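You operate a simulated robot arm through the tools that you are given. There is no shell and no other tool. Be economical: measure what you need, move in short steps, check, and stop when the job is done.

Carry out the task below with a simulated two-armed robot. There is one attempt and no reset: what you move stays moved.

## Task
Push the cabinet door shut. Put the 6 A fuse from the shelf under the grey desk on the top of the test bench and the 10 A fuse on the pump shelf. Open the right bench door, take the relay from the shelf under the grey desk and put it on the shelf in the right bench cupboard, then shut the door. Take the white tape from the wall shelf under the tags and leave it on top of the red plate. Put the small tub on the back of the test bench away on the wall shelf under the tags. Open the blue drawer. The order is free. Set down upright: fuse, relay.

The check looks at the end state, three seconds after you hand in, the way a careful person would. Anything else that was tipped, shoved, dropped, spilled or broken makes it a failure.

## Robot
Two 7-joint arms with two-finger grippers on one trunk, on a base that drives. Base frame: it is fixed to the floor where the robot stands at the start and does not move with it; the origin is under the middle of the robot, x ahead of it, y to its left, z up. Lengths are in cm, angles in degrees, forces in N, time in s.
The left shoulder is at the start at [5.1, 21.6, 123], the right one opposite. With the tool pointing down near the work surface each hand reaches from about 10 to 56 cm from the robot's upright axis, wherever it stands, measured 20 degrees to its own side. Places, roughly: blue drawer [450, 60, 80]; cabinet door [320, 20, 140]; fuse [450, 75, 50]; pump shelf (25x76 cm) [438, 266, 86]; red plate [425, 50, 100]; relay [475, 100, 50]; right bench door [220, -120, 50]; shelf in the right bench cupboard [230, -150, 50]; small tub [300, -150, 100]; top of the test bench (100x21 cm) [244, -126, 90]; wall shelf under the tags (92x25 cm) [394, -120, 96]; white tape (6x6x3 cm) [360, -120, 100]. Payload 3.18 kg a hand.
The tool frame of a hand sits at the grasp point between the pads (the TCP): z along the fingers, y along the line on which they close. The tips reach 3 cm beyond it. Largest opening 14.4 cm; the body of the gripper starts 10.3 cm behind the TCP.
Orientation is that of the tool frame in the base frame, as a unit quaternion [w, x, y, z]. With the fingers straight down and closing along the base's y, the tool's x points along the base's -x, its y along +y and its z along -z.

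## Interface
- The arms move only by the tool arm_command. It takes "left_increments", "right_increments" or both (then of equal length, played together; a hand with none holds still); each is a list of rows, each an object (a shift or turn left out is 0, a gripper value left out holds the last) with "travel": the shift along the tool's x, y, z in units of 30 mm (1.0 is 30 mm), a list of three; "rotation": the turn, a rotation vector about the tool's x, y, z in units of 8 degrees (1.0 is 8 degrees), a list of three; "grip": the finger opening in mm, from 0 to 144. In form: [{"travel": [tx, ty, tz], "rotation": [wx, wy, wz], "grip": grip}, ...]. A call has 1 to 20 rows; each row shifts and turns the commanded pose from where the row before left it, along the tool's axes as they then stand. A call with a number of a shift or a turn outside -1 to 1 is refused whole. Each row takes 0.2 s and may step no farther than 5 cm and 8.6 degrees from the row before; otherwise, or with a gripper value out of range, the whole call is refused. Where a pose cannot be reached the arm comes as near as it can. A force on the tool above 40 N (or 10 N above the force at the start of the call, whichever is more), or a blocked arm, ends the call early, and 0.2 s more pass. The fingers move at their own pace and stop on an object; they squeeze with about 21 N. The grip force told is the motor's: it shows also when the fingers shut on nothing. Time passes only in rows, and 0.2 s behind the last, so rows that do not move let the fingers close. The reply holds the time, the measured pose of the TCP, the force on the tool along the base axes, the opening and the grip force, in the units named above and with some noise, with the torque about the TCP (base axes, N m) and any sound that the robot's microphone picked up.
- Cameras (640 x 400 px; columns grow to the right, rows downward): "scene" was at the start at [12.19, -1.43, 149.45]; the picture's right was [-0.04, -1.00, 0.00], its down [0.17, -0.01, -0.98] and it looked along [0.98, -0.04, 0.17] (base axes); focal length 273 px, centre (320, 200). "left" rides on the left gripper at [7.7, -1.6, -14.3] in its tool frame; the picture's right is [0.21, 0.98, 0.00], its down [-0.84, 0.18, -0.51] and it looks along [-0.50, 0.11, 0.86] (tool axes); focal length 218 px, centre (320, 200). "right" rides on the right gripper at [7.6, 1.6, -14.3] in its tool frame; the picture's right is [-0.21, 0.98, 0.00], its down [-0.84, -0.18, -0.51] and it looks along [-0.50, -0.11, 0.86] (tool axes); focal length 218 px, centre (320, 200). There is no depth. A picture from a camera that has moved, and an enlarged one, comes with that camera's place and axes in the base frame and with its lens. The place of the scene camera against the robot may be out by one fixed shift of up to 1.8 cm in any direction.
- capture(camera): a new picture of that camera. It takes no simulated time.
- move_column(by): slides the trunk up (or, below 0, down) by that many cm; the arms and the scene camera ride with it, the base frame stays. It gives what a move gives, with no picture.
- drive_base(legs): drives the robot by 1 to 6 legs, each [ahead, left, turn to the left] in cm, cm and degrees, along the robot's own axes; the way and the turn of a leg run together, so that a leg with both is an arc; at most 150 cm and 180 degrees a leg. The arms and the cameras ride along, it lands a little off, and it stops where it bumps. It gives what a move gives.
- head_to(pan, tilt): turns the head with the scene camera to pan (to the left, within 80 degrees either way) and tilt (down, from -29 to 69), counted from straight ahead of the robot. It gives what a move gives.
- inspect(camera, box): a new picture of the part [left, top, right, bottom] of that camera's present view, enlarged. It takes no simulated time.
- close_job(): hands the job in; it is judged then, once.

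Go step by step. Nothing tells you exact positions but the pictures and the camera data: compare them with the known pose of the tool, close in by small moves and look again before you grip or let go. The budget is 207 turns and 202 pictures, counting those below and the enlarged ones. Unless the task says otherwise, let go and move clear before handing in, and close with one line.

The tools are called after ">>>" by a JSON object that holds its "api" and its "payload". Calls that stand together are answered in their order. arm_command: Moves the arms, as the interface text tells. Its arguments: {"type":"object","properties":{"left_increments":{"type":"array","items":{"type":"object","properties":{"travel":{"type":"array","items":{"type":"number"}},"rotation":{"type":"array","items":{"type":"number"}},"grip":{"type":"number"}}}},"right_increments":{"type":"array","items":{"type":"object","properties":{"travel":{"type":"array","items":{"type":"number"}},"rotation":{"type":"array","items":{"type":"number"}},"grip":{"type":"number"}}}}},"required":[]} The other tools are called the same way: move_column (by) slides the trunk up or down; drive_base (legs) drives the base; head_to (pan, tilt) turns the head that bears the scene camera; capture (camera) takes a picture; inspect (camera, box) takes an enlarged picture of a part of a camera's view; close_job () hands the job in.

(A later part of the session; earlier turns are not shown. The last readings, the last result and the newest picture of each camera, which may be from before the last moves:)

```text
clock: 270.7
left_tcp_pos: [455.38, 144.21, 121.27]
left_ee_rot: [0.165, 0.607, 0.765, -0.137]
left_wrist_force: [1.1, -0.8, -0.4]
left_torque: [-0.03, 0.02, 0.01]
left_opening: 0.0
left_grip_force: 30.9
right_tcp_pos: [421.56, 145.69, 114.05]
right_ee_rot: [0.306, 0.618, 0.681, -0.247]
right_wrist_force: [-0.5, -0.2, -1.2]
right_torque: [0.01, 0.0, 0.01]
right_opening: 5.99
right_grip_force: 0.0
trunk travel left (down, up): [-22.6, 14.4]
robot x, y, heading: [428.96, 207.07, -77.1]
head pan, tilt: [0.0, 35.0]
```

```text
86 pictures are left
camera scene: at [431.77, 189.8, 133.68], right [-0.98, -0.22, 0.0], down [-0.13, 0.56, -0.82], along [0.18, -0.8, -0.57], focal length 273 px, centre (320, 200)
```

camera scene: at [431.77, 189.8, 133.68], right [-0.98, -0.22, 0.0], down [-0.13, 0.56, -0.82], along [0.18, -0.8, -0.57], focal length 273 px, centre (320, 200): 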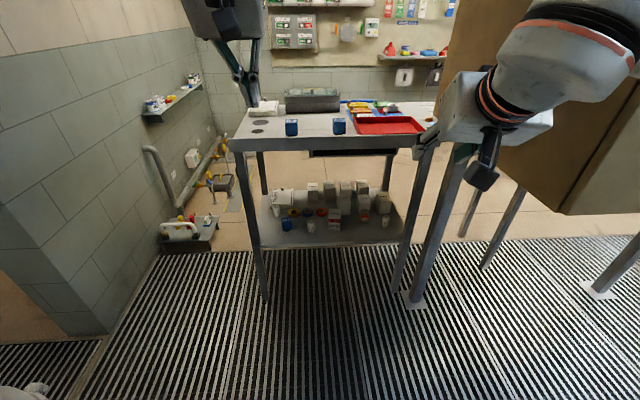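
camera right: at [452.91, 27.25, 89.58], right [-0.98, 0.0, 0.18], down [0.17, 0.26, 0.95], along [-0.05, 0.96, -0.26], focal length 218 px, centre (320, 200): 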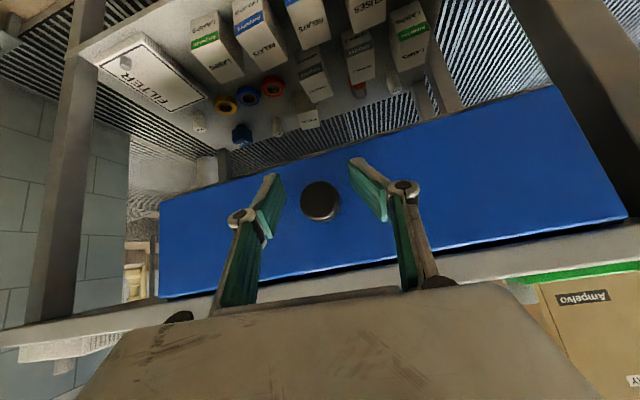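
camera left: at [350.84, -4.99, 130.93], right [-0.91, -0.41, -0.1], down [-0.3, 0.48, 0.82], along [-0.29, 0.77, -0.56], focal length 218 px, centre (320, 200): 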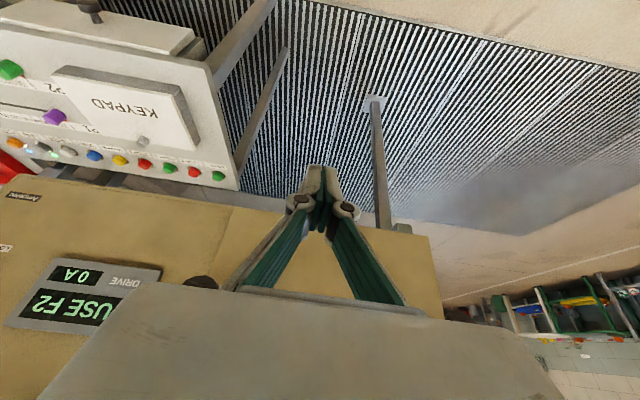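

All targets are near the desk's rear edge: relay (472,89), 6 A (459,89), 10 A (423,80), shelf top ≈40. I lower the trunk, shift right, and lower the right hand for the 10 A fuse.

>>> {"api": "move_column", "payload": {"by": -22}}

>>> {"api": "drive_base", "payload": {"legs": [[15, -13, 0]]}}

>>> {"api": "arm_command", "payload": {"right_increments": [{"travel": [0.5, 0, 0.85]}, {"travel": [0.5, 0, 0.85]}, {"travel": [0.5, 0, 0.85]}, {"travel": [0.5, 0, 0.85]}, {"travel": [0.6, 0, 0.75]}, {"travel": [0.6, 0, 0.75]}, {"travel": [0.6, 0, 0.75]}, {"travel": [0.6, 0, 0.75]}, {"travel": [0.7, 0, 0.7]}, {"travel": [0.7, 0, 0.7]}, {"travel": [0.7, 0, 0.7]}, {"travel": [0.7, 0, 0.7]}, {}]}}

>>> {"api": "capture", "payload": {"camera": "right"}}

>>> {"api": "capture", "payload": {"camera": "scene"}}

```text
clock: 273.1
left_tcp_pos: [455.29, 144.36, 99.31]
left_ee_rot: [0.165, 0.606, 0.766, -0.137]
left_wrist_force: [-1.0, 0.0, -0.2]
left_torque: [0.01, 0.01, -0.01]
left_opening: 0.01
left_grip_force: 31.4
right_tcp_pos: [421.63, 145.68, 92.12]
right_ee_rot: [0.308, 0.617, 0.68, -0.248]
right_wrist_force: [-0.3, 0.8, -0.3]
right_torque: [-0.01, 0.0, -0.05]
right_opening: 5.99
right_grip_force: 0.1
trunk travel left (down, up): [-0.6, 36.4]
robot x, y, heading: [428.61, 206.76, -77.3]
head pan, tilt: [0.0, 35.0]
```

```text
clock: 274.5
left_tcp_pos: [448.47, 132.38, 99.13]
left_ee_rot: [0.164, 0.609, 0.764, -0.136]
left_wrist_force: [1.1, 0.0, -0.3]
left_torque: [-0.01, 0.04, 0.0]
left_opening: 0.02
left_grip_force: 31.1
right_tcp_pos: [414.45, 133.95, 92.32]
right_ee_rot: [0.309, 0.621, 0.676, -0.249]
right_wrist_force: [1.0, 0.2, -0.2]
right_torque: [0.02, -0.02, 0.0]
right_opening: 6.01
right_grip_force: 0.1
trunk travel left (down, up): [-0.6, 36.4]
robot x, y, heading: [421.96, 195.43, -77.5]
head pan, tilt: [0.0, 35.0]
stopped in leg 1: the robot was blocked; the commanded pose is now the measured one
```

```text
clock: 277.5
left_tcp_pos: [443.81, 132.19, 99.98]
left_ee_rot: [0.163, 0.635, 0.741, -0.147]
left_wrist_force: [0.0, 0.0, 0.3]
left_torque: [-0.01, -0.01, 0.04]
left_opening: 0.0
left_grip_force: 30.5
right_tcp_pos: [412.29, 129.14, 71.8]
right_ee_rot: [0.311, 0.643, 0.647, -0.267]
right_wrist_force: [-0.5, -1.0, -0.1]
right_torque: [0.03, 0.02, 0.02]
right_opening: 6.0
right_grip_force: 0.1
right hand out of reach, approached as far as the arm can: row 2, 3, 5, 9, 10, 11, 12
trunk travel left (down, up): [-0.6, 36.4]
robot x, y, heading: [421.91, 195.29, -81.8]
head pan, tilt: [0.0, 35.0]
stopped in row 13 (right hand): the arm was blocked; the commanded pose is now the measured one
```

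```text
85 pictures are left
camera right: at [413.13, 144.98, 75.64], right [0.97, -0.11, 0.21], down [-0.23, -0.19, 0.96], along [-0.06, -0.98, -0.21], focal length 218 px, centre (320, 200)
```

right: 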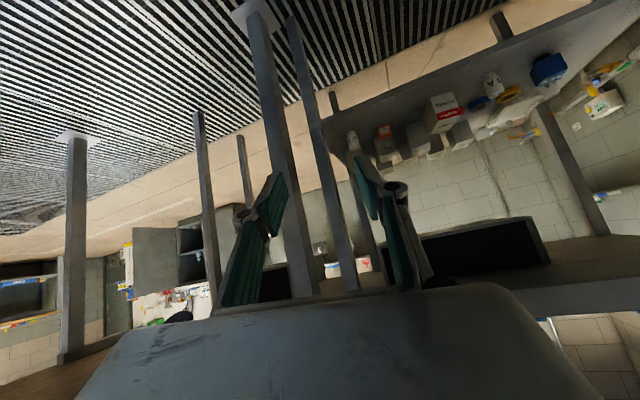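

```text
84 pictures are left
camera scene: at [426.92, 158.88, 107.59], right [-0.99, -0.14, 0.0], down [-0.08, 0.55, -0.83], along [0.12, -0.82, -0.56], focal length 273 px, centre (320, 200)
```

scene: 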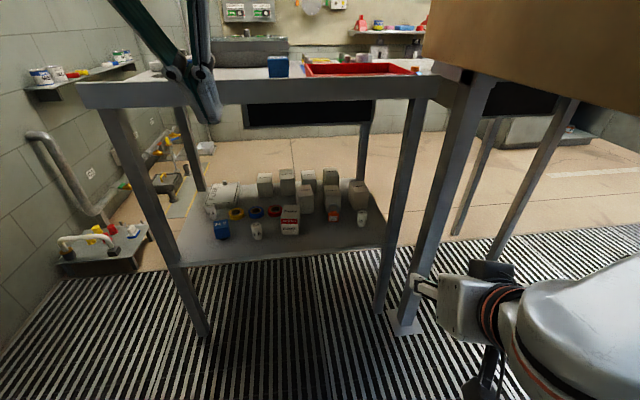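

The right elbow meets the cabinet here, so I back away and approach the 10 A fuse diagonally from the left.

>>> {"api": "drive_base", "payload": {"legs": [[-12, 0, 0], [0, 60, 0], [0, 0, -23], [45, 0, 0]]}}

>>> {"api": "head_to", "payload": {"pan": -10, "tilt": 40}}

>>> {"api": "capture", "payload": {"camera": "scene"}}

>>> {"api": "capture", "payload": {"camera": "right"}}

```text
clock: 283.0
left_tcp_pos: [493.99, 150.54, 99.11]
left_ee_rot: [0.16, 0.63, 0.747, -0.14]
left_wrist_force: [-0.4, -0.3, -0.7]
left_torque: [-0.01, -0.03, 0.03]
left_opening: 0.0
left_grip_force: 30.7
right_tcp_pos: [462.39, 147.54, 69.95]
right_ee_rot: [0.301, 0.641, 0.657, -0.257]
right_wrist_force: [-0.6, 0.5, -0.8]
right_torque: [0.02, 0.01, 0.01]
right_opening: 5.98
right_grip_force: 0.1
trunk travel left (down, up): [-0.6, 36.4]
robot x, y, heading: [471.16, 214.65, -80.9]
head pan, tilt: [0.0, 35.0]
stopped in leg 2: the robot was blocked; the commanded pose is now the measured one
```

```text
clock: 283.8
left_tcp_pos: [493.86, 150.61, 99.13]
left_ee_rot: [0.158, 0.63, 0.748, -0.14]
left_wrist_force: [-0.2, -0.4, 0.1]
left_torque: [-0.03, 0.01, -0.02]
left_opening: 0.0
left_grip_force: 30.3
right_tcp_pos: [462.43, 147.59, 69.91]
right_ee_rot: [0.302, 0.641, 0.657, -0.258]
right_wrist_force: [0.1, -0.1, -0.2]
right_torque: [0.01, 0.01, 0.01]
right_opening: 5.99
right_grip_force: 0.1
trunk travel left (down, up): [-0.6, 36.4]
robot x, y, heading: [471.44, 214.74, -80.9]
head pan, tilt: [-10.0, 40.0]
```

```text
83 pictures are left
camera scene: at [475.15, 176.97, 106.29], right [-1.0, 0.01, 0.0], down [0.01, 0.64, -0.77], along [-0.01, -0.77, -0.64], focal length 273 px, centre (320, 200)
```

scene: 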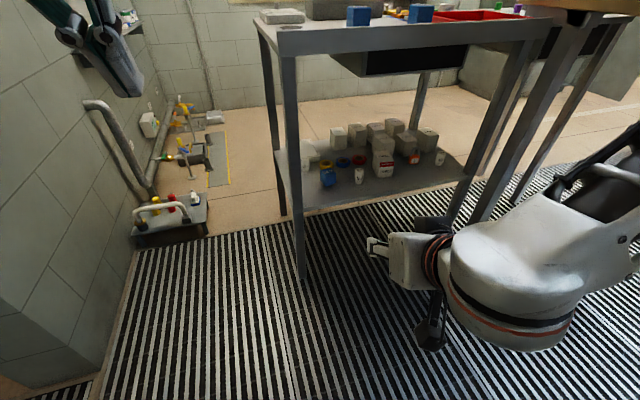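

```text
82 pictures are left
camera right: at [463.05, 163.23, 74.37], right [0.98, -0.1, 0.2], down [-0.22, -0.22, 0.95], along [-0.05, -0.97, -0.23], focal length 218 px, centre (320, 200)
```

right: 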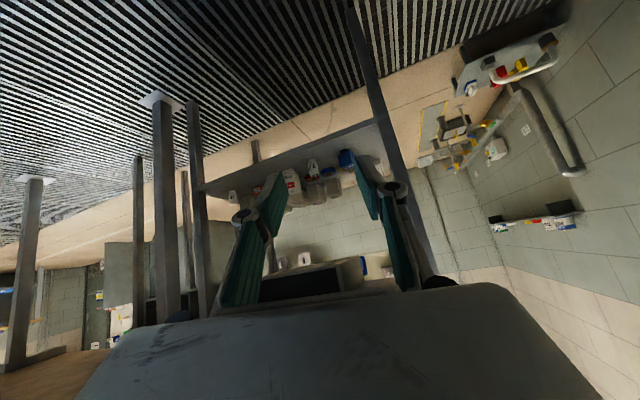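

I turn toward the 10 A fuse and approach.

>>> {"api": "drive_base", "payload": {"legs": [[0, 0, -24], [50, 0, 0], [8, 6, 0]]}}

>>> {"api": "capture", "payload": {"camera": "right"}}

>>> {"api": "capture", "payload": {"camera": "scene"}}

```text
clock: 284.6
left_tcp_pos: [492.45, 150.25, 99.15]
left_ee_rot: [0.158, 0.636, 0.742, -0.142]
left_wrist_force: [0.5, -0.5, -0.2]
left_torque: [-0.02, 0.0, 0.02]
left_opening: 0.01
left_grip_force: 30.4
right_tcp_pos: [460.76, 147.87, 70.03]
right_ee_rot: [0.299, 0.646, 0.652, -0.26]
right_wrist_force: [-0.3, -0.2, 0.3]
right_torque: [-0.03, 0.0, -0.02]
right_opening: 6.0
right_grip_force: 0.1
trunk travel left (down, up): [-0.6, 36.4]
robot x, y, heading: [470.58, 214.87, -81.7]
head pan, tilt: [-10.0, 40.0]
stopped in leg 1: the robot was blocked; the commanded pose is now the measured one
```

```text
81 pictures are left
camera right: at [461.68, 163.51, 74.36], right [0.97, -0.11, 0.2], down [-0.22, -0.22, 0.95], along [-0.07, -0.97, -0.23], focal length 218 px, centre (320, 200)
```

right: 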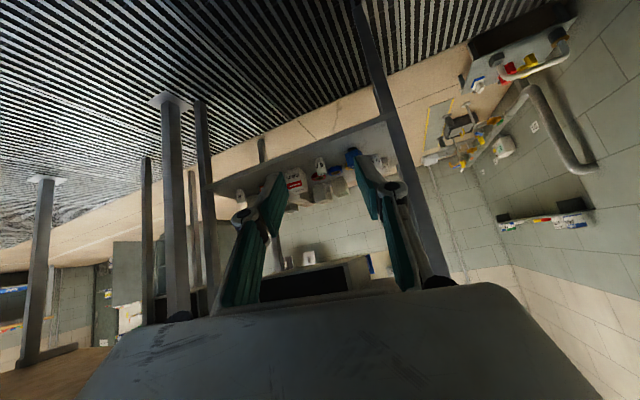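

```text
80 pictures are left
camera scene: at [474.04, 177.04, 106.29], right [-1.0, 0.03, 0.0], down [0.02, 0.64, -0.77], along [-0.02, -0.77, -0.64], focal length 273 px, centre (320, 200)
```

scene: 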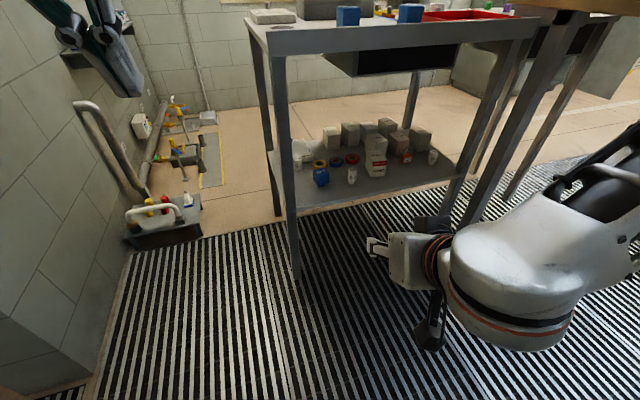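

Turning is blocked by the pipe at my left; I shift right and forward first.

>>> {"api": "drive_base", "payload": {"legs": [[0, -10, 0], [30, 0, 0], [0, 0, -23], [20, 6, 0]]}}

>>> {"api": "capture", "payload": {"camera": "right"}}

```text
clock: 290.2
left_tcp_pos: [460.29, 95.01, 99.08]
left_ee_rot: [0.126, 0.772, 0.599, -0.171]
left_wrist_force: [0.0, -0.4, -0.7]
left_torque: [0.02, -0.02, 0.01]
left_opening: 0.0
left_grip_force: 31.0
right_tcp_pos: [430.35, 105.26, 70.0]
right_ee_rot: [0.241, 0.764, 0.509, -0.315]
right_wrist_force: [-0.1, -0.2, -0.3]
right_torque: [-0.03, 0.01, 0.0]
right_opening: 5.99
right_grip_force: 0.0
trunk travel left (down, up): [-0.6, 36.4]
robot x, y, heading: [465.85, 163.14, -104.8]
head pan, tilt: [-10.0, 40.0]
```

```text
79 pictures are left
camera right: at [437.26, 119.24, 74.34], right [0.85, -0.49, 0.2], down [-0.29, -0.11, 0.95], along [-0.44, -0.87, -0.23], focal length 218 px, centre (320, 200)
```

right: 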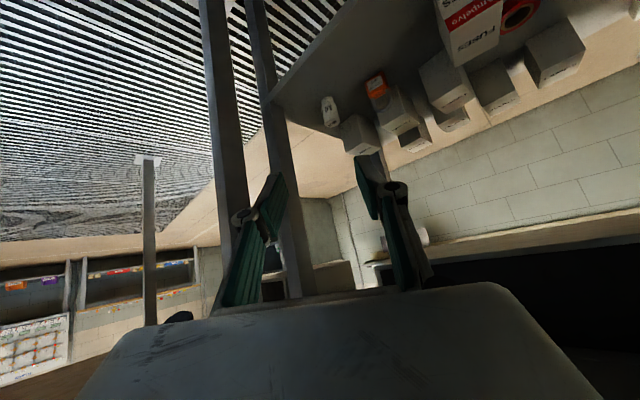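

Good view of the 10 A fuse. The left hand is over the desk's edge, so I check it first.

>>> {"api": "capture", "payload": {"camera": "scene"}}

>>> {"api": "capture", "payload": {"camera": "left"}}

```text
78 pictures are left
camera scene: at [454.31, 126.54, 106.27], right [-0.91, 0.42, 0.0], down [0.27, 0.58, -0.77], along [-0.32, -0.69, -0.64], focal length 273 px, centre (320, 200)
```

scene: 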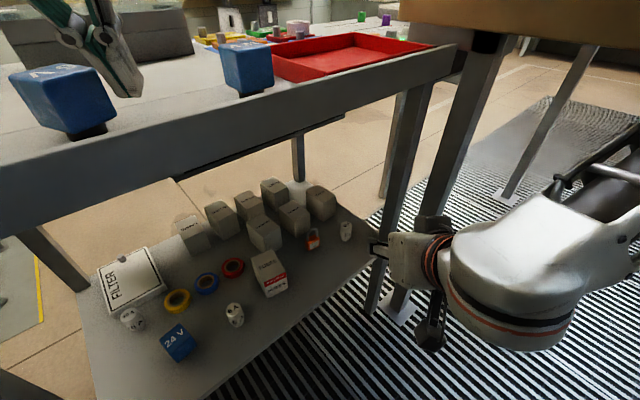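

```text
77 pictures are left
camera left: at [462.16, 107.89, 109.02], right [0.99, -0.06, -0.1], down [0.04, -0.59, 0.81], along [-0.11, -0.81, -0.58], focal length 218 px, centre (320, 200)
```

left: 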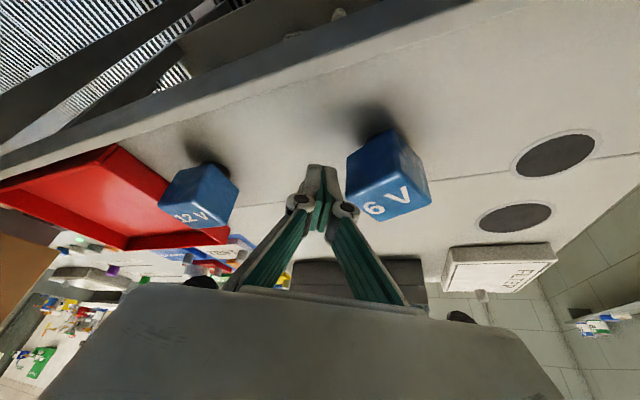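

The left hand is luckily clear between the 12 V and 6 V relays; I raise it straight up. The right hand advances along its axis toward the 10 A fuse at about (423,77).

>>> {"api": "arm_command", "payload": {"left_increments": [{"travel": [-0.42, 0, -0.9]}, {"travel": [-0.42, 0, -0.9]}, {"travel": [-0.42, 0, -0.9]}, {"travel": [-0.42, 0, -0.9]}, {"travel": [-0.42, 0, -0.9]}], "right_increments": [{"travel": [0, 0.15, 0]}, {"travel": [-0.1, 0.16, 1]}, {"travel": [-0.1, 0.16, 1]}, {"travel": [-0.1, 0.16, 1]}, {"travel": [0, 0.16, 1]}]}}

>>> {"api": "capture", "payload": {"camera": "right"}}

```text
clock: 291.4
left_tcp_pos: [459.77, 95.39, 105.45]
left_ee_rot: [0.126, 0.772, 0.599, -0.172]
left_wrist_force: [-0.3, 0.2, -0.1]
left_torque: [0.0, 0.0, -0.01]
left_opening: 0.0
left_grip_force: 30.0
left hand out of reach, approached as far as the arm can: row 3, 4, 5
right_tcp_pos: [429.3, 95.52, 62.43]
right_ee_rot: [0.241, 0.764, 0.509, -0.315]
right_wrist_force: [0.5, -0.1, -0.4]
right_torque: [-0.01, -0.03, 0.01]
right_opening: 5.99
right_grip_force: 0.1
trunk travel left (down, up): [-0.6, 36.4]
robot x, y, heading: [465.92, 162.97, -104.8]
head pan, tilt: [-10.0, 40.0]
```

```text
76 pictures are left
camera right: at [436.34, 109.56, 66.88], right [0.85, -0.49, 0.2], down [-0.29, -0.11, 0.95], along [-0.44, -0.87, -0.24], focal length 218 px, centre (320, 200)
```

right: 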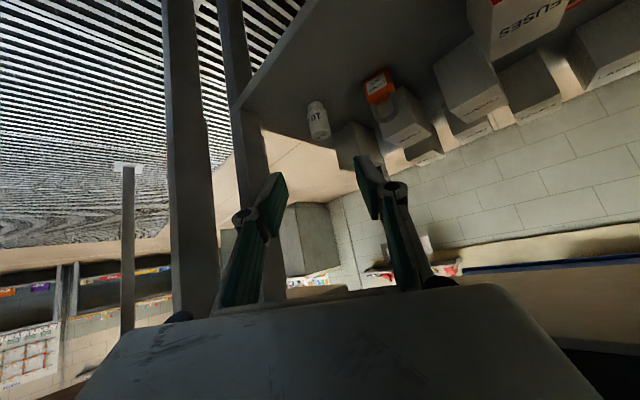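

I retract the left hand, and lower the right hand to z≈50 behind the shelf edge before moving in.

>>> {"api": "arm_command", "payload": {"left_increments": [{"travel": [0.9, 0, -0.42]}, {"travel": [0.9, 0, -0.42]}, {"travel": [0.9, 0, -0.42]}, {"travel": [0.9, 0, -0.42]}, {"travel": [0.9, 0, -0.42]}], "right_increments": [{"travel": [0.5, 0, 0.9]}, {"travel": [0.5, 0, 0.9]}, {"travel": [0.5, 0, 0.9]}, {"travel": [0.5, 0, 0.9]}, {}]}}

>>> {"api": "capture", "payload": {"camera": "scene"}}

```text
clock: 292.5
left_tcp_pos: [462.64, 105.9, 104.02]
left_ee_rot: [0.125, 0.771, 0.599, -0.174]
left_wrist_force: [7.7, -1.2, -1.3]
left_torque: [-0.14, 0.82, -1.18]
left_opening: 0.0
left_grip_force: 30.9
left hand out of reach, approached as far as the arm can: row 3, 4, 5
right_tcp_pos: [429.79, 89.62, 52.77]
right_ee_rot: [0.238, 0.765, 0.509, -0.314]
right_wrist_force: [0.2, -0.4, 0.1]
right_torque: [0.01, 0.01, -0.01]
right_opening: 6.0
right_grip_force: 0.1
right hand out of reach, approached as far as the arm can: row 2, 3, 4
trunk travel left (down, up): [-0.6, 36.4]
robot x, y, heading: [465.79, 163.3, -104.8]
head pan, tilt: [-10.0, 40.0]
stopped in row 5 (left hand): the force on the tool passed its limit at 52 N (the readings are from after the stop); the commanded pose is now the measured one
```

```text
75 pictures are left
camera scene: at [454.2, 126.65, 106.31], right [-0.9, 0.44, 0.0], down [0.28, 0.58, -0.77], along [-0.33, -0.69, -0.64], focal length 273 px, centre (320, 200)
```

scene: 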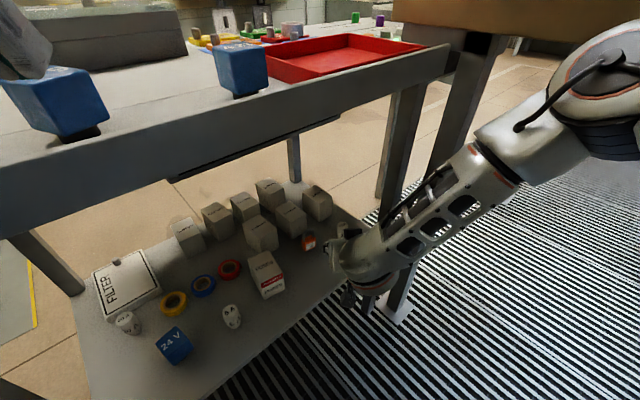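

The left hand bumped my own head; I move it outward to the left, clear of the cubes.

>>> {"api": "arm_command", "payload": {"left_increments": [{"travel": [-0.2, 0.6, -0.2]}, {"travel": [0, 0.9, 0]}, {"travel": [0, 0.9, 0]}, {"travel": [0, 0.9, 0]}, {"travel": [0, 0.9, 0]}, {"travel": [0, 0.9, 0]}, {"travel": [-0.3, 0, -0.8]}, {"travel": [-0.3, 0, -0.8]}, {"travel": [-0.3, 0, -0.8]}]}}

>>> {"api": "drive_base", "payload": {"legs": [[9, 0, 0]]}}

>>> {"api": "capture", "payload": {"camera": "right"}}

>>> {"api": "capture", "payload": {"camera": "scene"}}

```text
clock: 294.5
left_tcp_pos: [474.53, 102.47, 102.85]
left_ee_rot: [0.124, 0.771, 0.6, -0.174]
left_wrist_force: [-1.1, 0.2, -0.3]
left_torque: [-0.01, 0.03, -0.01]
left_opening: 0.0
left_grip_force: 30.8
left hand out of reach, approached as far as the arm can: row 1, 4, 5, 6, 7, 8, 9
right_tcp_pos: [429.75, 89.72, 52.8]
right_ee_rot: [0.237, 0.766, 0.51, -0.313]
right_wrist_force: [-0.4, -0.1, 0.4]
right_torque: [0.0, 0.05, -0.05]
right_opening: 5.99
right_grip_force: 0.1
trunk travel left (down, up): [-0.6, 36.4]
robot x, y, heading: [465.88, 162.94, -104.9]
head pan, tilt: [-10.0, 40.0]
```

```text
clock: 295.6
left_tcp_pos: [472.19, 93.75, 102.82]
left_ee_rot: [0.123, 0.771, 0.6, -0.174]
left_wrist_force: [0.4, -0.8, -0.3]
left_torque: [0.06, 0.02, -0.02]
left_opening: 0.01
left_grip_force: 30.5
right_tcp_pos: [427.72, 80.96, 52.63]
right_ee_rot: [0.236, 0.766, 0.509, -0.314]
right_wrist_force: [-0.6, 0.6, 0.0]
right_torque: [-0.01, 0.03, 0.04]
right_opening: 6.0
right_grip_force: 0.0
trunk travel left (down, up): [-0.6, 36.4]
robot x, y, heading: [463.36, 154.04, -105.3]
head pan, tilt: [-10.0, 40.0]
```

```text
74 pictures are left
camera right: at [434.65, 94.94, 57.22], right [0.85, -0.49, 0.19], down [-0.29, -0.12, 0.95], along [-0.44, -0.86, -0.24], focal length 218 px, centre (320, 200)
```

right: 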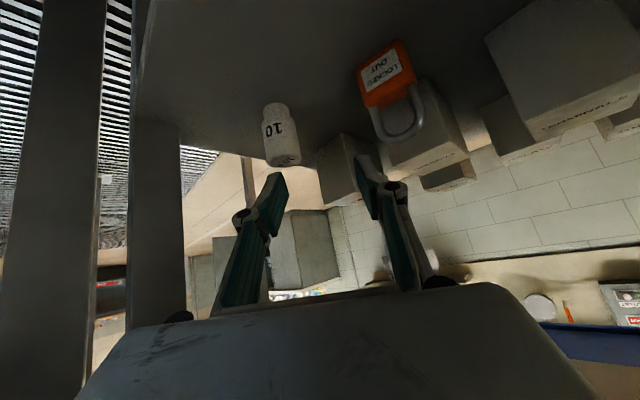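

```text
73 pictures are left
camera scene: at [452.01, 117.84, 106.26], right [-0.91, 0.42, 0.0], down [0.27, 0.58, -0.77], along [-0.32, -0.69, -0.64], focal length 273 px, centre (320, 200)
```

scene: 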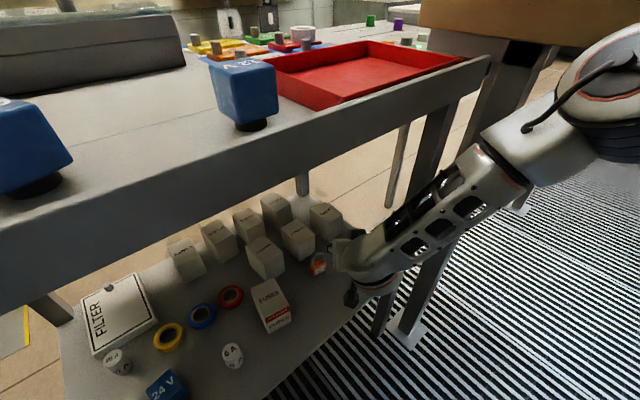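

Fuse is at (422.8,77.4). I align sideways and advance onto it.

>>> {"api": "arm_command", "payload": {"right_increments": [{"travel": [0.1, -0.6, 0]}, {"travel": [0.1, -0.6, 0]}, {"travel": [0.13, 0, 0.75]}, {"travel": [0.13, 0, 0.75]}, {"travel": [0.12, 0, 0.7]}, {}]}}

>>> {"api": "capture", "payload": {"camera": "right"}}

```text
clock: 297.0
left_tcp_pos: [472.29, 93.88, 102.96]
left_ee_rot: [0.124, 0.771, 0.6, -0.175]
left_wrist_force: [0.6, 0.5, 0.3]
left_torque: [0.03, -0.01, 0.0]
left_opening: 0.0
left_grip_force: 30.8
right_tcp_pos: [423.84, 77.26, 47.88]
right_ee_rot: [0.235, 0.766, 0.51, -0.312]
right_wrist_force: [-0.5, -0.7, 0.0]
right_torque: [-0.01, -0.02, 0.0]
right_opening: 6.02
right_grip_force: 0.2
right hand out of reach, approached as far as the arm can: row 1, 2
trunk travel left (down, up): [-0.6, 36.4]
robot x, y, heading: [463.61, 154.15, -104.9]
head pan, tilt: [-10.0, 40.0]
```

```text
72 pictures are left
camera right: at [431.0, 91.2, 52.48], right [0.85, -0.49, 0.19], down [-0.29, -0.13, 0.95], along [-0.45, -0.86, -0.25], focal length 218 px, centre (320, 200)
```

right: 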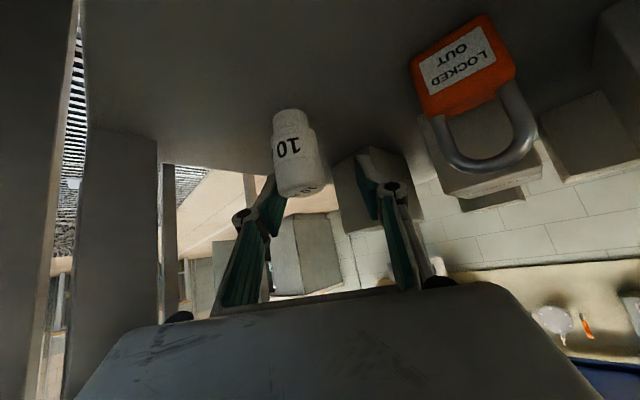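

The fuse is ~2 cm to one side; I back out a little, shift the base right 2 cm, then look.

>>> {"api": "arm_command", "payload": {"right_increments": [{"travel": [0, 0, -0.8]}, {"travel": [0, 0, -0.8]}, {}]}}

>>> {"api": "drive_base", "payload": {"legs": [[0, -2.5, 0]]}}

>>> {"api": "capture", "payload": {"camera": "right"}}

```text
clock: 297.8
left_tcp_pos: [472.09, 93.76, 102.89]
left_ee_rot: [0.124, 0.771, 0.6, -0.174]
left_wrist_force: [-0.5, -0.2, 0.1]
left_torque: [0.0, 0.01, 0.02]
left_opening: 0.02
left_grip_force: 31.3
right_tcp_pos: [425.32, 79.89, 51.46]
right_ee_rot: [0.233, 0.768, 0.509, -0.312]
right_wrist_force: [-0.2, -0.1, -0.5]
right_torque: [0.04, 0.02, -0.01]
right_opening: 5.99
right_grip_force: 0.0
right hand out of reach, approached as far as the arm can: row 1, 2
trunk travel left (down, up): [-0.6, 36.4]
robot x, y, heading: [463.15, 154.52, -104.8]
head pan, tilt: [-10.0, 40.0]
```

```text
clock: 298.7
left_tcp_pos: [469.81, 94.52, 102.86]
left_ee_rot: [0.125, 0.771, 0.6, -0.175]
left_wrist_force: [-1.0, -0.4, 0.3]
left_torque: [-0.04, -0.04, 0.02]
left_opening: 0.01
left_grip_force: 30.8
right_tcp_pos: [422.78, 80.67, 51.45]
right_ee_rot: [0.234, 0.767, 0.51, -0.312]
right_wrist_force: [-0.4, 0.9, -0.4]
right_torque: [0.01, 0.01, 0.01]
right_opening: 5.97
right_grip_force: 0.1
trunk travel left (down, up): [-0.6, 36.4]
robot x, y, heading: [461.0, 155.1, -105.0]
head pan, tilt: [-10.0, 40.0]
```

```text
71 pictures are left
camera right: at [429.99, 94.49, 56.2], right [0.85, -0.5, 0.19], down [-0.29, -0.13, 0.95], along [-0.45, -0.86, -0.25], focal length 218 px, centre (320, 200)
```

right: 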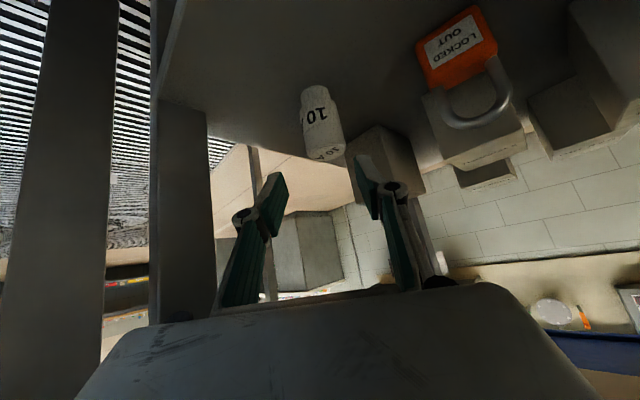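

Centred now. I advance onto the fuse.

>>> {"api": "arm_command", "payload": {"right_increments": [{"travel": [0.2, 0.06, 0.73]}, {"travel": [0.2, 0.06, 0.73]}, {"travel": [0.2, 0.06, 0.73]}, {}]}}

>>> {"api": "capture", "payload": {"camera": "right"}}

```text
clock: 299.7
left_tcp_pos: [469.84, 94.36, 102.78]
left_ee_rot: [0.124, 0.771, 0.6, -0.175]
left_wrist_force: [-0.1, 0.3, -0.1]
left_torque: [0.02, 0.03, 0.01]
left_opening: 0.0
left_grip_force: 30.8
right_tcp_pos: [422.33, 77.16, 45.59]
right_ee_rot: [0.234, 0.767, 0.51, -0.311]
right_wrist_force: [-0.2, -0.6, -0.3]
right_torque: [-0.03, 0.02, 0.0]
right_opening: 6.0
right_grip_force: 0.0
trunk travel left (down, up): [-0.6, 36.4]
robot x, y, heading: [461.19, 154.93, -105.0]
head pan, tilt: [-10.0, 40.0]
```

```text
70 pictures are left
camera right: at [429.4, 91.04, 50.37], right [0.85, -0.5, 0.19], down [-0.29, -0.13, 0.95], along [-0.45, -0.86, -0.25], focal length 218 px, centre (320, 200)
```

right: 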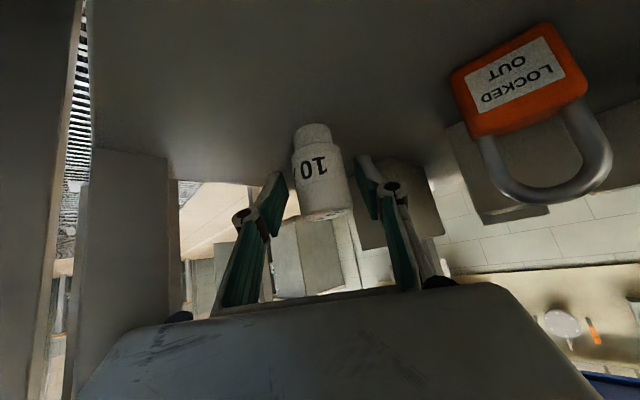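

>>> {"api": "arm_command", "payload": {"right_increments": [{"travel": [-0.17, 0, 0.18]}, {"grip": 10}, {}, {}]}}

>>> {"api": "capture", "payload": {"camera": "right"}}

```text
clock: 300.7
left_tcp_pos: [469.74, 94.32, 102.92]
left_ee_rot: [0.124, 0.771, 0.6, -0.175]
left_wrist_force: [-0.9, 0.3, -0.2]
left_torque: [0.0, 0.01, -0.01]
left_opening: 0.0
left_grip_force: 31.1
right_tcp_pos: [421.96, 76.47, 45.68]
right_ee_rot: [0.233, 0.768, 0.51, -0.311]
right_wrist_force: [0.6, -0.3, -0.3]
right_torque: [0.0, 0.02, 0.02]
right_opening: 3.36
right_grip_force: 20.2
trunk travel left (down, up): [-0.6, 36.4]
robot x, y, heading: [461.15, 154.65, -105.0]
head pan, tilt: [-10.0, 40.0]
```

```text
69 pictures are left
camera right: at [429.1, 90.37, 50.32], right [0.85, -0.5, 0.19], down [-0.29, -0.13, 0.95], along [-0.45, -0.86, -0.25], focal length 218 px, centre (320, 200)
```

right: 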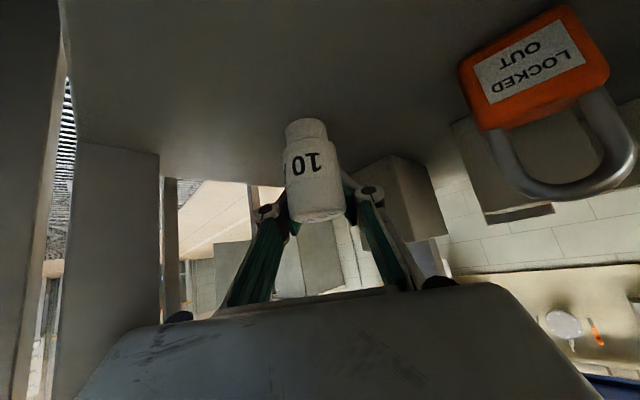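

Gripped. I lift a few cm and back straight out.

>>> {"api": "arm_command", "payload": {"right_increments": [{"travel": [-0.4, 0.02, -0.4]}, {"travel": [-0.4, 0.02, -0.4]}, {}]}}

>>> {"api": "drive_base", "payload": {"legs": [[-35, 0, 0]]}}

>>> {"api": "capture", "payload": {"camera": "right"}}

>>> {"api": "capture", "payload": {"camera": "scene"}}

```text
clock: 301.5
left_tcp_pos: [469.69, 94.37, 102.91]
left_ee_rot: [0.124, 0.771, 0.6, -0.174]
left_wrist_force: [0.5, -0.4, 0.3]
left_torque: [-0.04, 0.01, -0.01]
left_opening: 0.0
left_grip_force: 30.0
right_tcp_pos: [421.97, 76.42, 49.04]
right_ee_rot: [0.233, 0.767, 0.509, -0.312]
right_wrist_force: [-0.1, 0.6, 0.1]
right_torque: [0.04, 0.0, 0.0]
right_opening: 1.0
right_grip_force: 0.1
trunk travel left (down, up): [-0.6, 36.4]
robot x, y, heading: [461.38, 154.87, -105.1]
head pan, tilt: [-10.0, 40.0]
```

```text
clock: 303.7
left_tcp_pos: [478.56, 127.97, 102.9]
left_ee_rot: [0.124, 0.772, 0.599, -0.175]
left_wrist_force: [-0.5, 0.4, 0.4]
left_torque: [-0.02, 0.01, 0.02]
left_opening: 0.0
left_grip_force: 30.9
right_tcp_pos: [430.82, 110.22, 49.03]
right_ee_rot: [0.232, 0.769, 0.508, -0.311]
right_wrist_force: [0.2, -0.5, 0.4]
right_torque: [0.0, 0.02, 0.02]
right_opening: 0.98
right_grip_force: 0.0
trunk travel left (down, up): [-0.6, 36.4]
robot x, y, heading: [469.83, 188.29, -105.2]
head pan, tilt: [-10.0, 40.0]
```

```text
68 pictures are left
camera right: at [437.96, 124.07, 53.77], right [0.85, -0.5, 0.19], down [-0.29, -0.13, 0.95], along [-0.45, -0.86, -0.25], focal length 218 px, centre (320, 200)
```

right: 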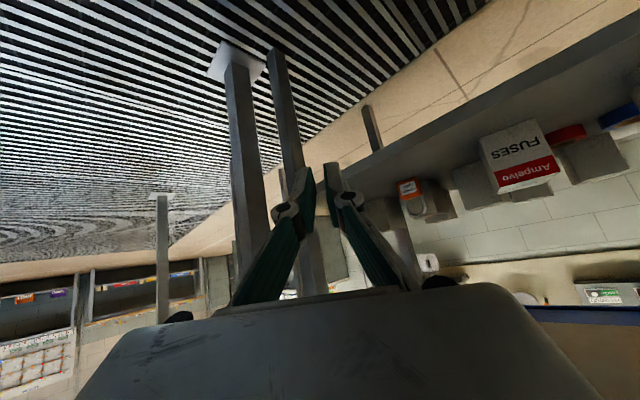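

```text
67 pictures are left
camera scene: at [458.52, 152.19, 106.3], right [-0.91, 0.42, 0.0], down [0.27, 0.58, -0.77], along [-0.32, -0.69, -0.64], focal length 273 px, centre (320, 200)
```

scene: 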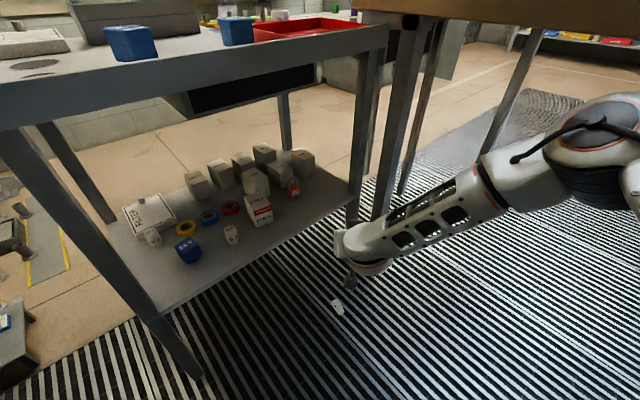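

The fuse slipped from the grip. I look for it.

>>> {"api": "inspect", "payload": {"camera": "scene", "box": [120, 140, 400, 330]}}

```text
2.11 times, centred on (260, 235) of scene
camera zoom: at [458.52, 152.19, 106.3], right [-0.91, 0.42, 0.0], down [0.27, 0.58, -0.77], along [-0.32, -0.69, -0.64], focal length 575 px, centre (446, 126)
```

zoom: 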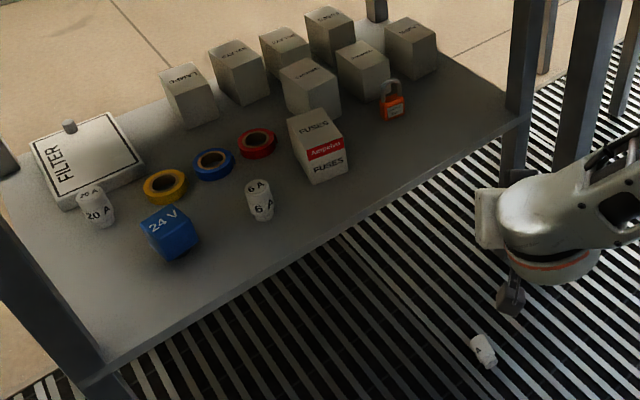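

The fuse lies on the floor mat near (428,104). I zoom in to see how it lies.

>>> {"api": "inspect", "payload": {"camera": "scene", "box": [315, 290, 365, 325]}}

```text
11.43 times, centred on (340, 308) of scene
camera zoom: at [458.52, 152.19, 106.3], right [-0.91, 0.42, 0.0], down [0.27, 0.58, -0.77], along [-0.32, -0.69, -0.64], focal length 3120 px, centre (91, -1029)
```

zoom: 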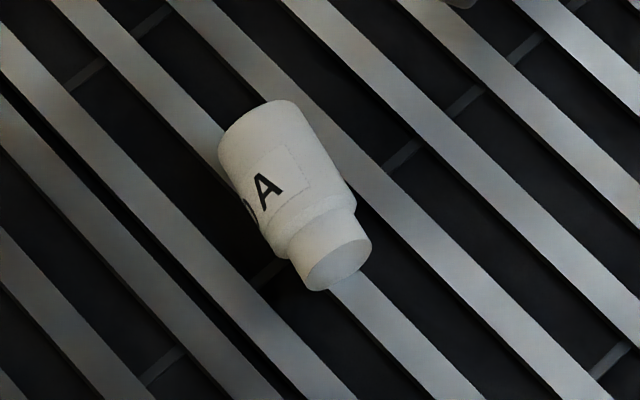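

It lies with its base toward me, so a top-down grasp and later pitching forward sets it upright. I retract and lower the right hand to vertical.

>>> {"api": "arm_command", "payload": {"right_increments": [{"travel": [0.96, 0, -0.1], "rotation": [0, 0.98, 0]}, {"travel": [0.96, 0, 0.03], "rotation": [0, 0.98, 0]}, {"travel": [0.95, 0, 0.16], "rotation": [0, 0.98, 0]}, {"travel": [0.92, 0, 0.3], "rotation": [0, 0.98, 0]}, {"travel": [0.87, 0, 0.42], "rotation": [0, 0.98, 0]}, {"travel": [0.8, 0, 0.54], "rotation": [0, 0.98, 0]}, {"travel": [0.73, 0, 0.63]}, {"travel": [0.73, 0, 0.63]}, {"travel": [0.73, 0, 0.63]}, {"travel": [0.73, 0, 0.63]}, {"travel": [0.73, 0, 0.63]}, {"travel": [0.73, 0, 0.63]}, {"travel": [0.73, 0, 0.63]}, {"travel": [0.73, 0, 0.63]}, {}]}}

>>> {"api": "capture", "payload": {"camera": "right"}}

```text
clock: 306.9
left_tcp_pos: [478.54, 127.96, 102.86]
left_ee_rot: [0.124, 0.771, 0.599, -0.175]
left_wrist_force: [0.1, -0.5, 0.3]
left_torque: [0.01, -0.01, 0.02]
left_opening: 0.01
left_grip_force: 30.3
right_tcp_pos: [443.53, 138.73, 23.17]
right_ee_rot: [0.011, 0.829, 0.559, 0.02]
right_wrist_force: [-0.6, -1.0, 0.5]
right_torque: [0.03, 0.03, -0.04]
right_opening: 1.02
right_grip_force: 0.1
trunk travel left (down, up): [-0.6, 36.4]
robot x, y, heading: [470.04, 188.61, -104.9]
head pan, tilt: [-10.0, 40.0]
```

```text
64 pictures are left
camera right: at [447.18, 145.07, 37.8], right [0.83, -0.56, 0.04], down [-0.5, -0.72, 0.48], along [-0.24, -0.42, -0.88], focal length 218 px, centre (320, 200)
```

right: 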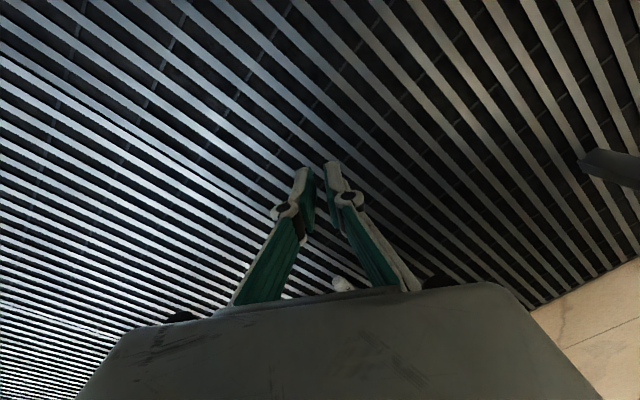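

I align the yaw with the fuse and drive over it.

>>> {"api": "arm_command", "payload": {"right_increments": [{"rotation": [0, 0, -1], "grip": 70}, {"rotation": [0, 0, -1]}, {}]}}

>>> {"api": "drive_base", "payload": {"legs": [[33, -5.5, 0]]}}

>>> {"api": "capture", "payload": {"camera": "right"}}

```text
clock: 307.7
left_tcp_pos: [478.67, 127.94, 102.89]
left_ee_rot: [0.123, 0.772, 0.599, -0.175]
left_wrist_force: [0.4, 0.8, -0.1]
left_torque: [0.02, 0.03, -0.02]
left_opening: 0.02
left_grip_force: 30.8
right_tcp_pos: [443.43, 138.75, 23.18]
right_ee_rot: [0.013, 0.742, 0.67, 0.019]
right_wrist_force: [-0.1, -1.1, -0.8]
right_torque: [0.01, 0.0, -0.05]
right_opening: 6.99
right_grip_force: 0.0
trunk travel left (down, up): [-0.6, 36.4]
robot x, y, heading: [470.05, 188.81, -105.1]
head pan, tilt: [-10.0, 40.0]
```

```text
clock: 309.9
left_tcp_pos: [464.36, 97.6, 102.82]
left_ee_rot: [0.123, 0.773, 0.597, -0.176]
left_wrist_force: [0.6, -1.0, -0.2]
left_torque: [0.02, 0.04, 0.0]
left_opening: 0.03
left_grip_force: 30.8
right_tcp_pos: [429.32, 108.38, 23.16]
right_ee_rot: [0.013, 0.744, 0.668, 0.019]
right_wrist_force: [0.3, 0.3, 0.8]
right_torque: [0.0, 0.01, 0.01]
right_opening: 7.01
right_grip_force: 0.0
trunk travel left (down, up): [-0.6, 36.4]
robot x, y, heading: [455.7, 158.0, -105.5]
head pan, tilt: [-10.0, 40.0]
```

```text
63 pictures are left
camera right: at [431.07, 115.74, 37.7], right [0.95, -0.31, 0.04], down [-0.29, -0.82, 0.49], along [-0.12, -0.48, -0.87], focal length 218 px, centre (320, 200)
```

right: 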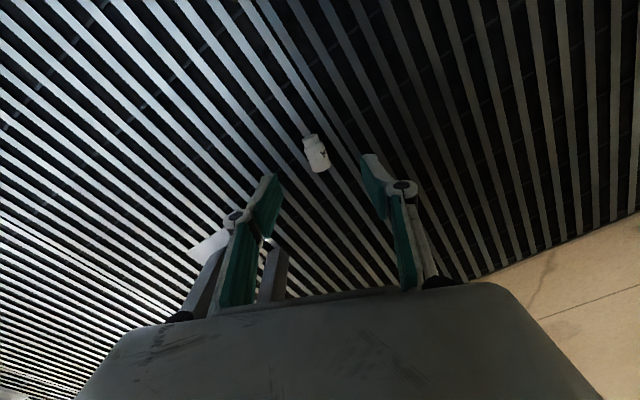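

Aligned with the fuse. I descend most of the way.

>>> {"api": "arm_command", "payload": {"right_increments": [{"travel": [-0.3, -0.08, 0.9]}, {"travel": [-0.3, -0.08, 0.9]}, {"travel": [-0.3, -0.08, 0.9]}, {"travel": [-0.3, -0.08, 0.9]}, {}]}}

>>> {"api": "capture", "payload": {"camera": "right"}}

```text
clock: 311.1
left_tcp_pos: [464.41, 97.6, 102.84]
left_ee_rot: [0.123, 0.773, 0.597, -0.175]
left_wrist_force: [-0.2, -0.5, 0.5]
left_torque: [0.02, 0.0, 0.0]
left_opening: 0.0
left_grip_force: 30.3
right_tcp_pos: [428.32, 105.01, 12.21]
right_ee_rot: [0.013, 0.744, 0.667, 0.02]
right_wrist_force: [-0.3, 0.6, -0.8]
right_torque: [0.0, 0.0, 0.02]
right_opening: 6.99
right_grip_force: 0.1
trunk travel left (down, up): [-0.6, 36.4]
robot x, y, heading: [455.97, 158.55, -105.4]
head pan, tilt: [-10.0, 40.0]
```

```text
62 pictures are left
camera right: at [430.24, 112.31, 26.83], right [0.95, -0.31, 0.04], down [-0.29, -0.82, 0.49], along [-0.12, -0.48, -0.87], focal length 218 px, centre (320, 200)
```

right: 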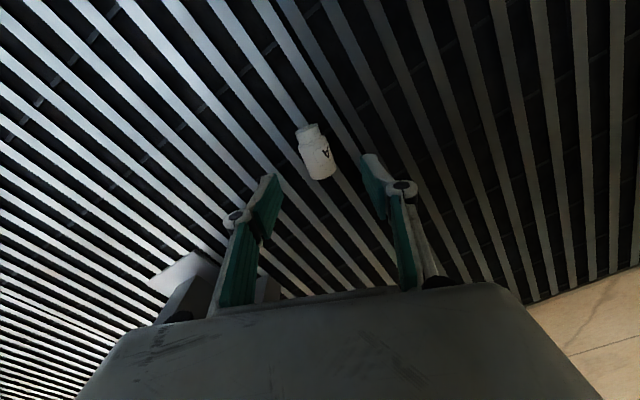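

>>> {"api": "arm_command", "payload": {"right_increments": [{"travel": [0, -0.05, 0.85]}, {"travel": [0, -0.05, 0.85]}, {"travel": [0, -0.04, 0.8]}, {}]}}

>>> {"api": "capture", "payload": {"camera": "right"}}

```text
clock: 312.1
left_tcp_pos: [464.38, 97.62, 102.9]
left_ee_rot: [0.124, 0.773, 0.597, -0.176]
left_wrist_force: [-0.2, -0.1, 0.1]
left_torque: [0.02, -0.01, 0.01]
left_opening: 0.01
left_grip_force: 30.9
right_tcp_pos: [428.71, 105.46, 9.18]
right_ee_rot: [0.013, 0.744, 0.668, 0.019]
right_wrist_force: [0.8, 1.1, -0.5]
right_torque: [-0.04, 0.0, 0.01]
right_opening: 7.02
right_grip_force: 0.0
right hand out of reach, approached as far as the arm can: row 2, 3
trunk travel left (down, up): [-0.6, 36.4]
robot x, y, heading: [456.37, 157.85, -105.3]
head pan, tilt: [-10.0, 40.0]
```

```text
61 pictures are left
camera right: at [430.62, 112.78, 23.8], right [0.95, -0.31, 0.04], down [-0.29, -0.82, 0.49], along [-0.12, -0.48, -0.87], focal length 218 px, centre (320, 200)
```

right: 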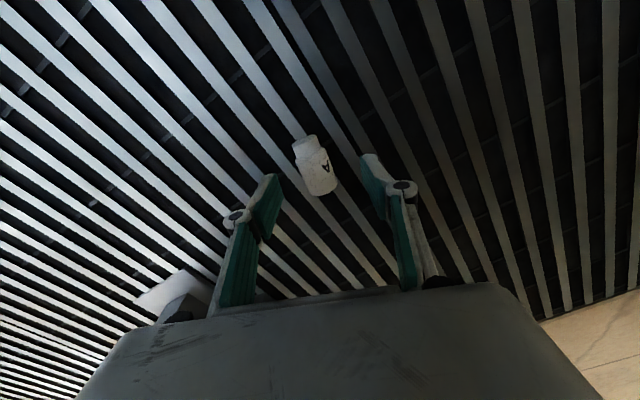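

Arm limit reached at z 9; I need the shoulder closer above. First I lift and flatten the left hand, which hovers over a desk cube.

>>> {"api": "arm_command", "payload": {"left_increments": [{"travel": [-0.3, 0, -0.5], "rotation": [0, -1, 0]}, {"travel": [-0.35, 0, -0.45], "rotation": [0, -1, 0]}, {"travel": [-0.4, 0, -0.4], "rotation": [0, -1, 0]}, {"travel": [-0.5, 0, -0.35], "rotation": [0, -1, 0]}, {"travel": [-0.6, 0, -0.3]}, {"travel": [-0.6, 0, -0.3]}, {"travel": [-0.6, 0, -0.3]}], "right_increments": [{"travel": [0, 0, -0.7]}, {"travel": [0, 0, -0.7]}, {"travel": [0.8, 0, -0.5]}, {"travel": [0.8, 0, 0]}, {"travel": [0.8, 0, 0]}, {"travel": [0.8, 0, 0]}, {"travel": [0.8, -0.3, 0]}]}}

>>> {"api": "capture", "payload": {"camera": "scene"}}

```text
clock: 313.7
left_tcp_pos: [464.0, 94.01, 111.77]
left_ee_rot: [0.282, 0.695, 0.539, -0.384]
left_wrist_force: [-0.8, 0.3, 0.8]
left_torque: [0.02, -0.01, 0.0]
left_opening: 0.0
left_grip_force: 30.7
left hand out of reach, approached as far as the arm can: row 5, 6, 7
right_tcp_pos: [428.98, 117.43, 14.95]
right_ee_rot: [0.014, 0.745, 0.667, 0.019]
right_wrist_force: [-0.5, -0.6, 0.7]
right_torque: [-0.02, 0.0, 0.01]
right_opening: 6.99
right_grip_force: 0.1
trunk travel left (down, up): [-0.6, 36.4]
robot x, y, heading: [455.99, 158.33, -105.4]
head pan, tilt: [-10.0, 40.0]
```

```text
60 pictures are left
camera scene: at [444.41, 121.81, 106.28], right [-0.9, 0.43, 0.0], down [0.27, 0.58, -0.77], along [-0.33, -0.69, -0.64], focal length 273 px, centre (320, 200)
```

scene: 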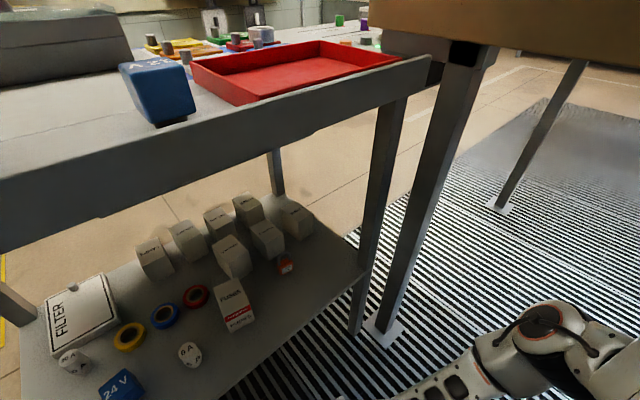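

>>> {"api": "drive_base", "payload": {"legs": [[12, 2.5, 0]]}}

>>> {"api": "arm_command", "payload": {"right_increments": [{"travel": [0, -0.05, 0.9]}, {"travel": [0, -0.05, 0.9]}, {"travel": [0, -0.05, 0.9]}, {"travel": [0, -0.04, 0.7]}, {}]}}

>>> {"api": "capture", "payload": {"camera": "right"}}

```text
clock: 314.9
left_tcp_pos: [466.02, 88.26, 113.62]
left_ee_rot: [0.296, 0.678, 0.546, -0.393]
left_wrist_force: [1.4, 0.6, 0.1]
left_torque: [-0.04, -0.01, 0.01]
left_opening: 0.0
left_grip_force: 31.0
right_tcp_pos: [429.98, 109.32, 15.8]
right_ee_rot: [0.018, 0.736, 0.676, 0.014]
right_wrist_force: [0.2, 1.1, -0.2]
right_torque: [-0.06, 0.02, -0.01]
right_opening: 7.01
right_grip_force: 0.0
trunk travel left (down, up): [-0.6, 36.4]
robot x, y, heading: [455.69, 150.47, -104.0]
head pan, tilt: [-10.0, 40.0]
stopped in leg 1: the robot was blocked; the commanded pose is now the measured one
```

```text
clock: 316.1
left_tcp_pos: [466.07, 88.22, 113.38]
left_ee_rot: [0.294, 0.68, 0.545, -0.393]
left_wrist_force: [-0.4, 0.9, 0.2]
left_torque: [0.02, -0.01, 0.02]
left_opening: 0.0
left_grip_force: 30.8
right_tcp_pos: [429.7, 109.05, 5.76]
right_ee_rot: [0.018, 0.738, 0.674, 0.013]
right_wrist_force: [-0.3, -0.8, -0.4]
right_torque: [0.02, 0.0, -0.01]
right_opening: 6.99
right_grip_force: 0.2
trunk travel left (down, up): [-0.6, 36.4]
robot x, y, heading: [456.06, 150.16, -104.1]
head pan, tilt: [-10.0, 40.0]
```

```text
59 pictures are left
camera right: at [431.3, 116.72, 20.07], right [0.96, -0.29, 0.04], down [-0.27, -0.82, 0.5], along [-0.11, -0.49, -0.86], focal length 218 px, centre (320, 200)
```

right: 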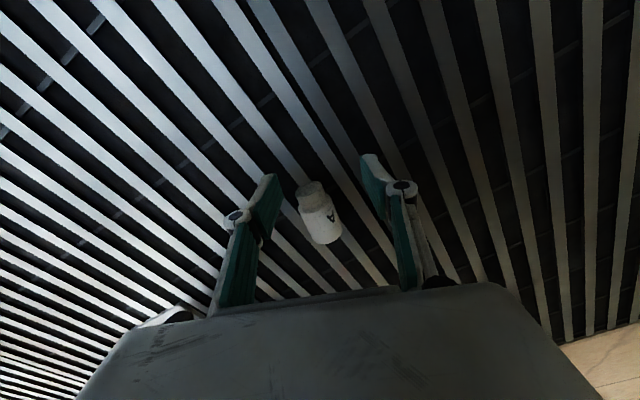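

Low enough now. I slide 4 cm forward over the fuse and lower the last bit.

>>> {"api": "arm_command", "payload": {"right_increments": [{"travel": [-0.46, -0.08, 0]}, {"travel": [-0.46, -0.08, 0]}, {"travel": [-0.46, -0.08, 0.1]}, {"travel": [0, 0, 0.3]}, {}]}}

>>> {"api": "capture", "payload": {"camera": "right"}}

```text
clock: 317.2
left_tcp_pos: [465.93, 88.32, 113.49]
left_ee_rot: [0.295, 0.679, 0.545, -0.392]
left_wrist_force: [0.5, -0.3, 1.4]
left_torque: [0.02, -0.02, 0.01]
left_opening: 0.01
left_grip_force: 30.4
right_tcp_pos: [428.44, 105.37, 4.83]
right_ee_rot: [0.018, 0.737, 0.675, 0.013]
right_wrist_force: [0.0, 0.1, 0.3]
right_torque: [0.03, -0.02, 0.02]
right_opening: 7.03
right_grip_force: 0.0
right hand out of reach, approached as far as the arm can: row 4
trunk travel left (down, up): [-0.6, 36.4]
robot x, y, heading: [455.85, 150.03, -103.9]
head pan, tilt: [-10.0, 40.0]
```

```text
58 pictures are left
camera right: at [430.13, 112.9, 19.27], right [0.96, -0.29, 0.04], down [-0.27, -0.82, 0.5], along [-0.11, -0.49, -0.86], focal length 218 px, centre (320, 200)
```

right: 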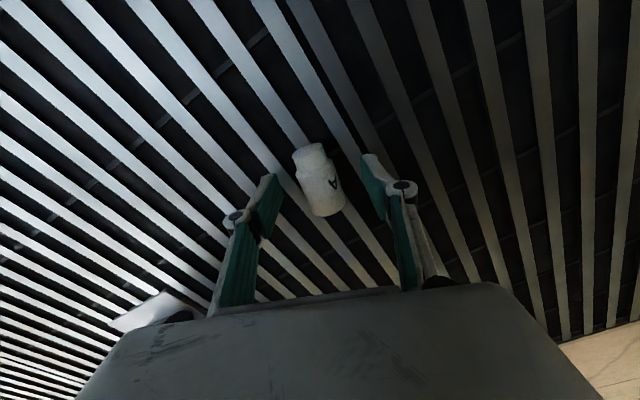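

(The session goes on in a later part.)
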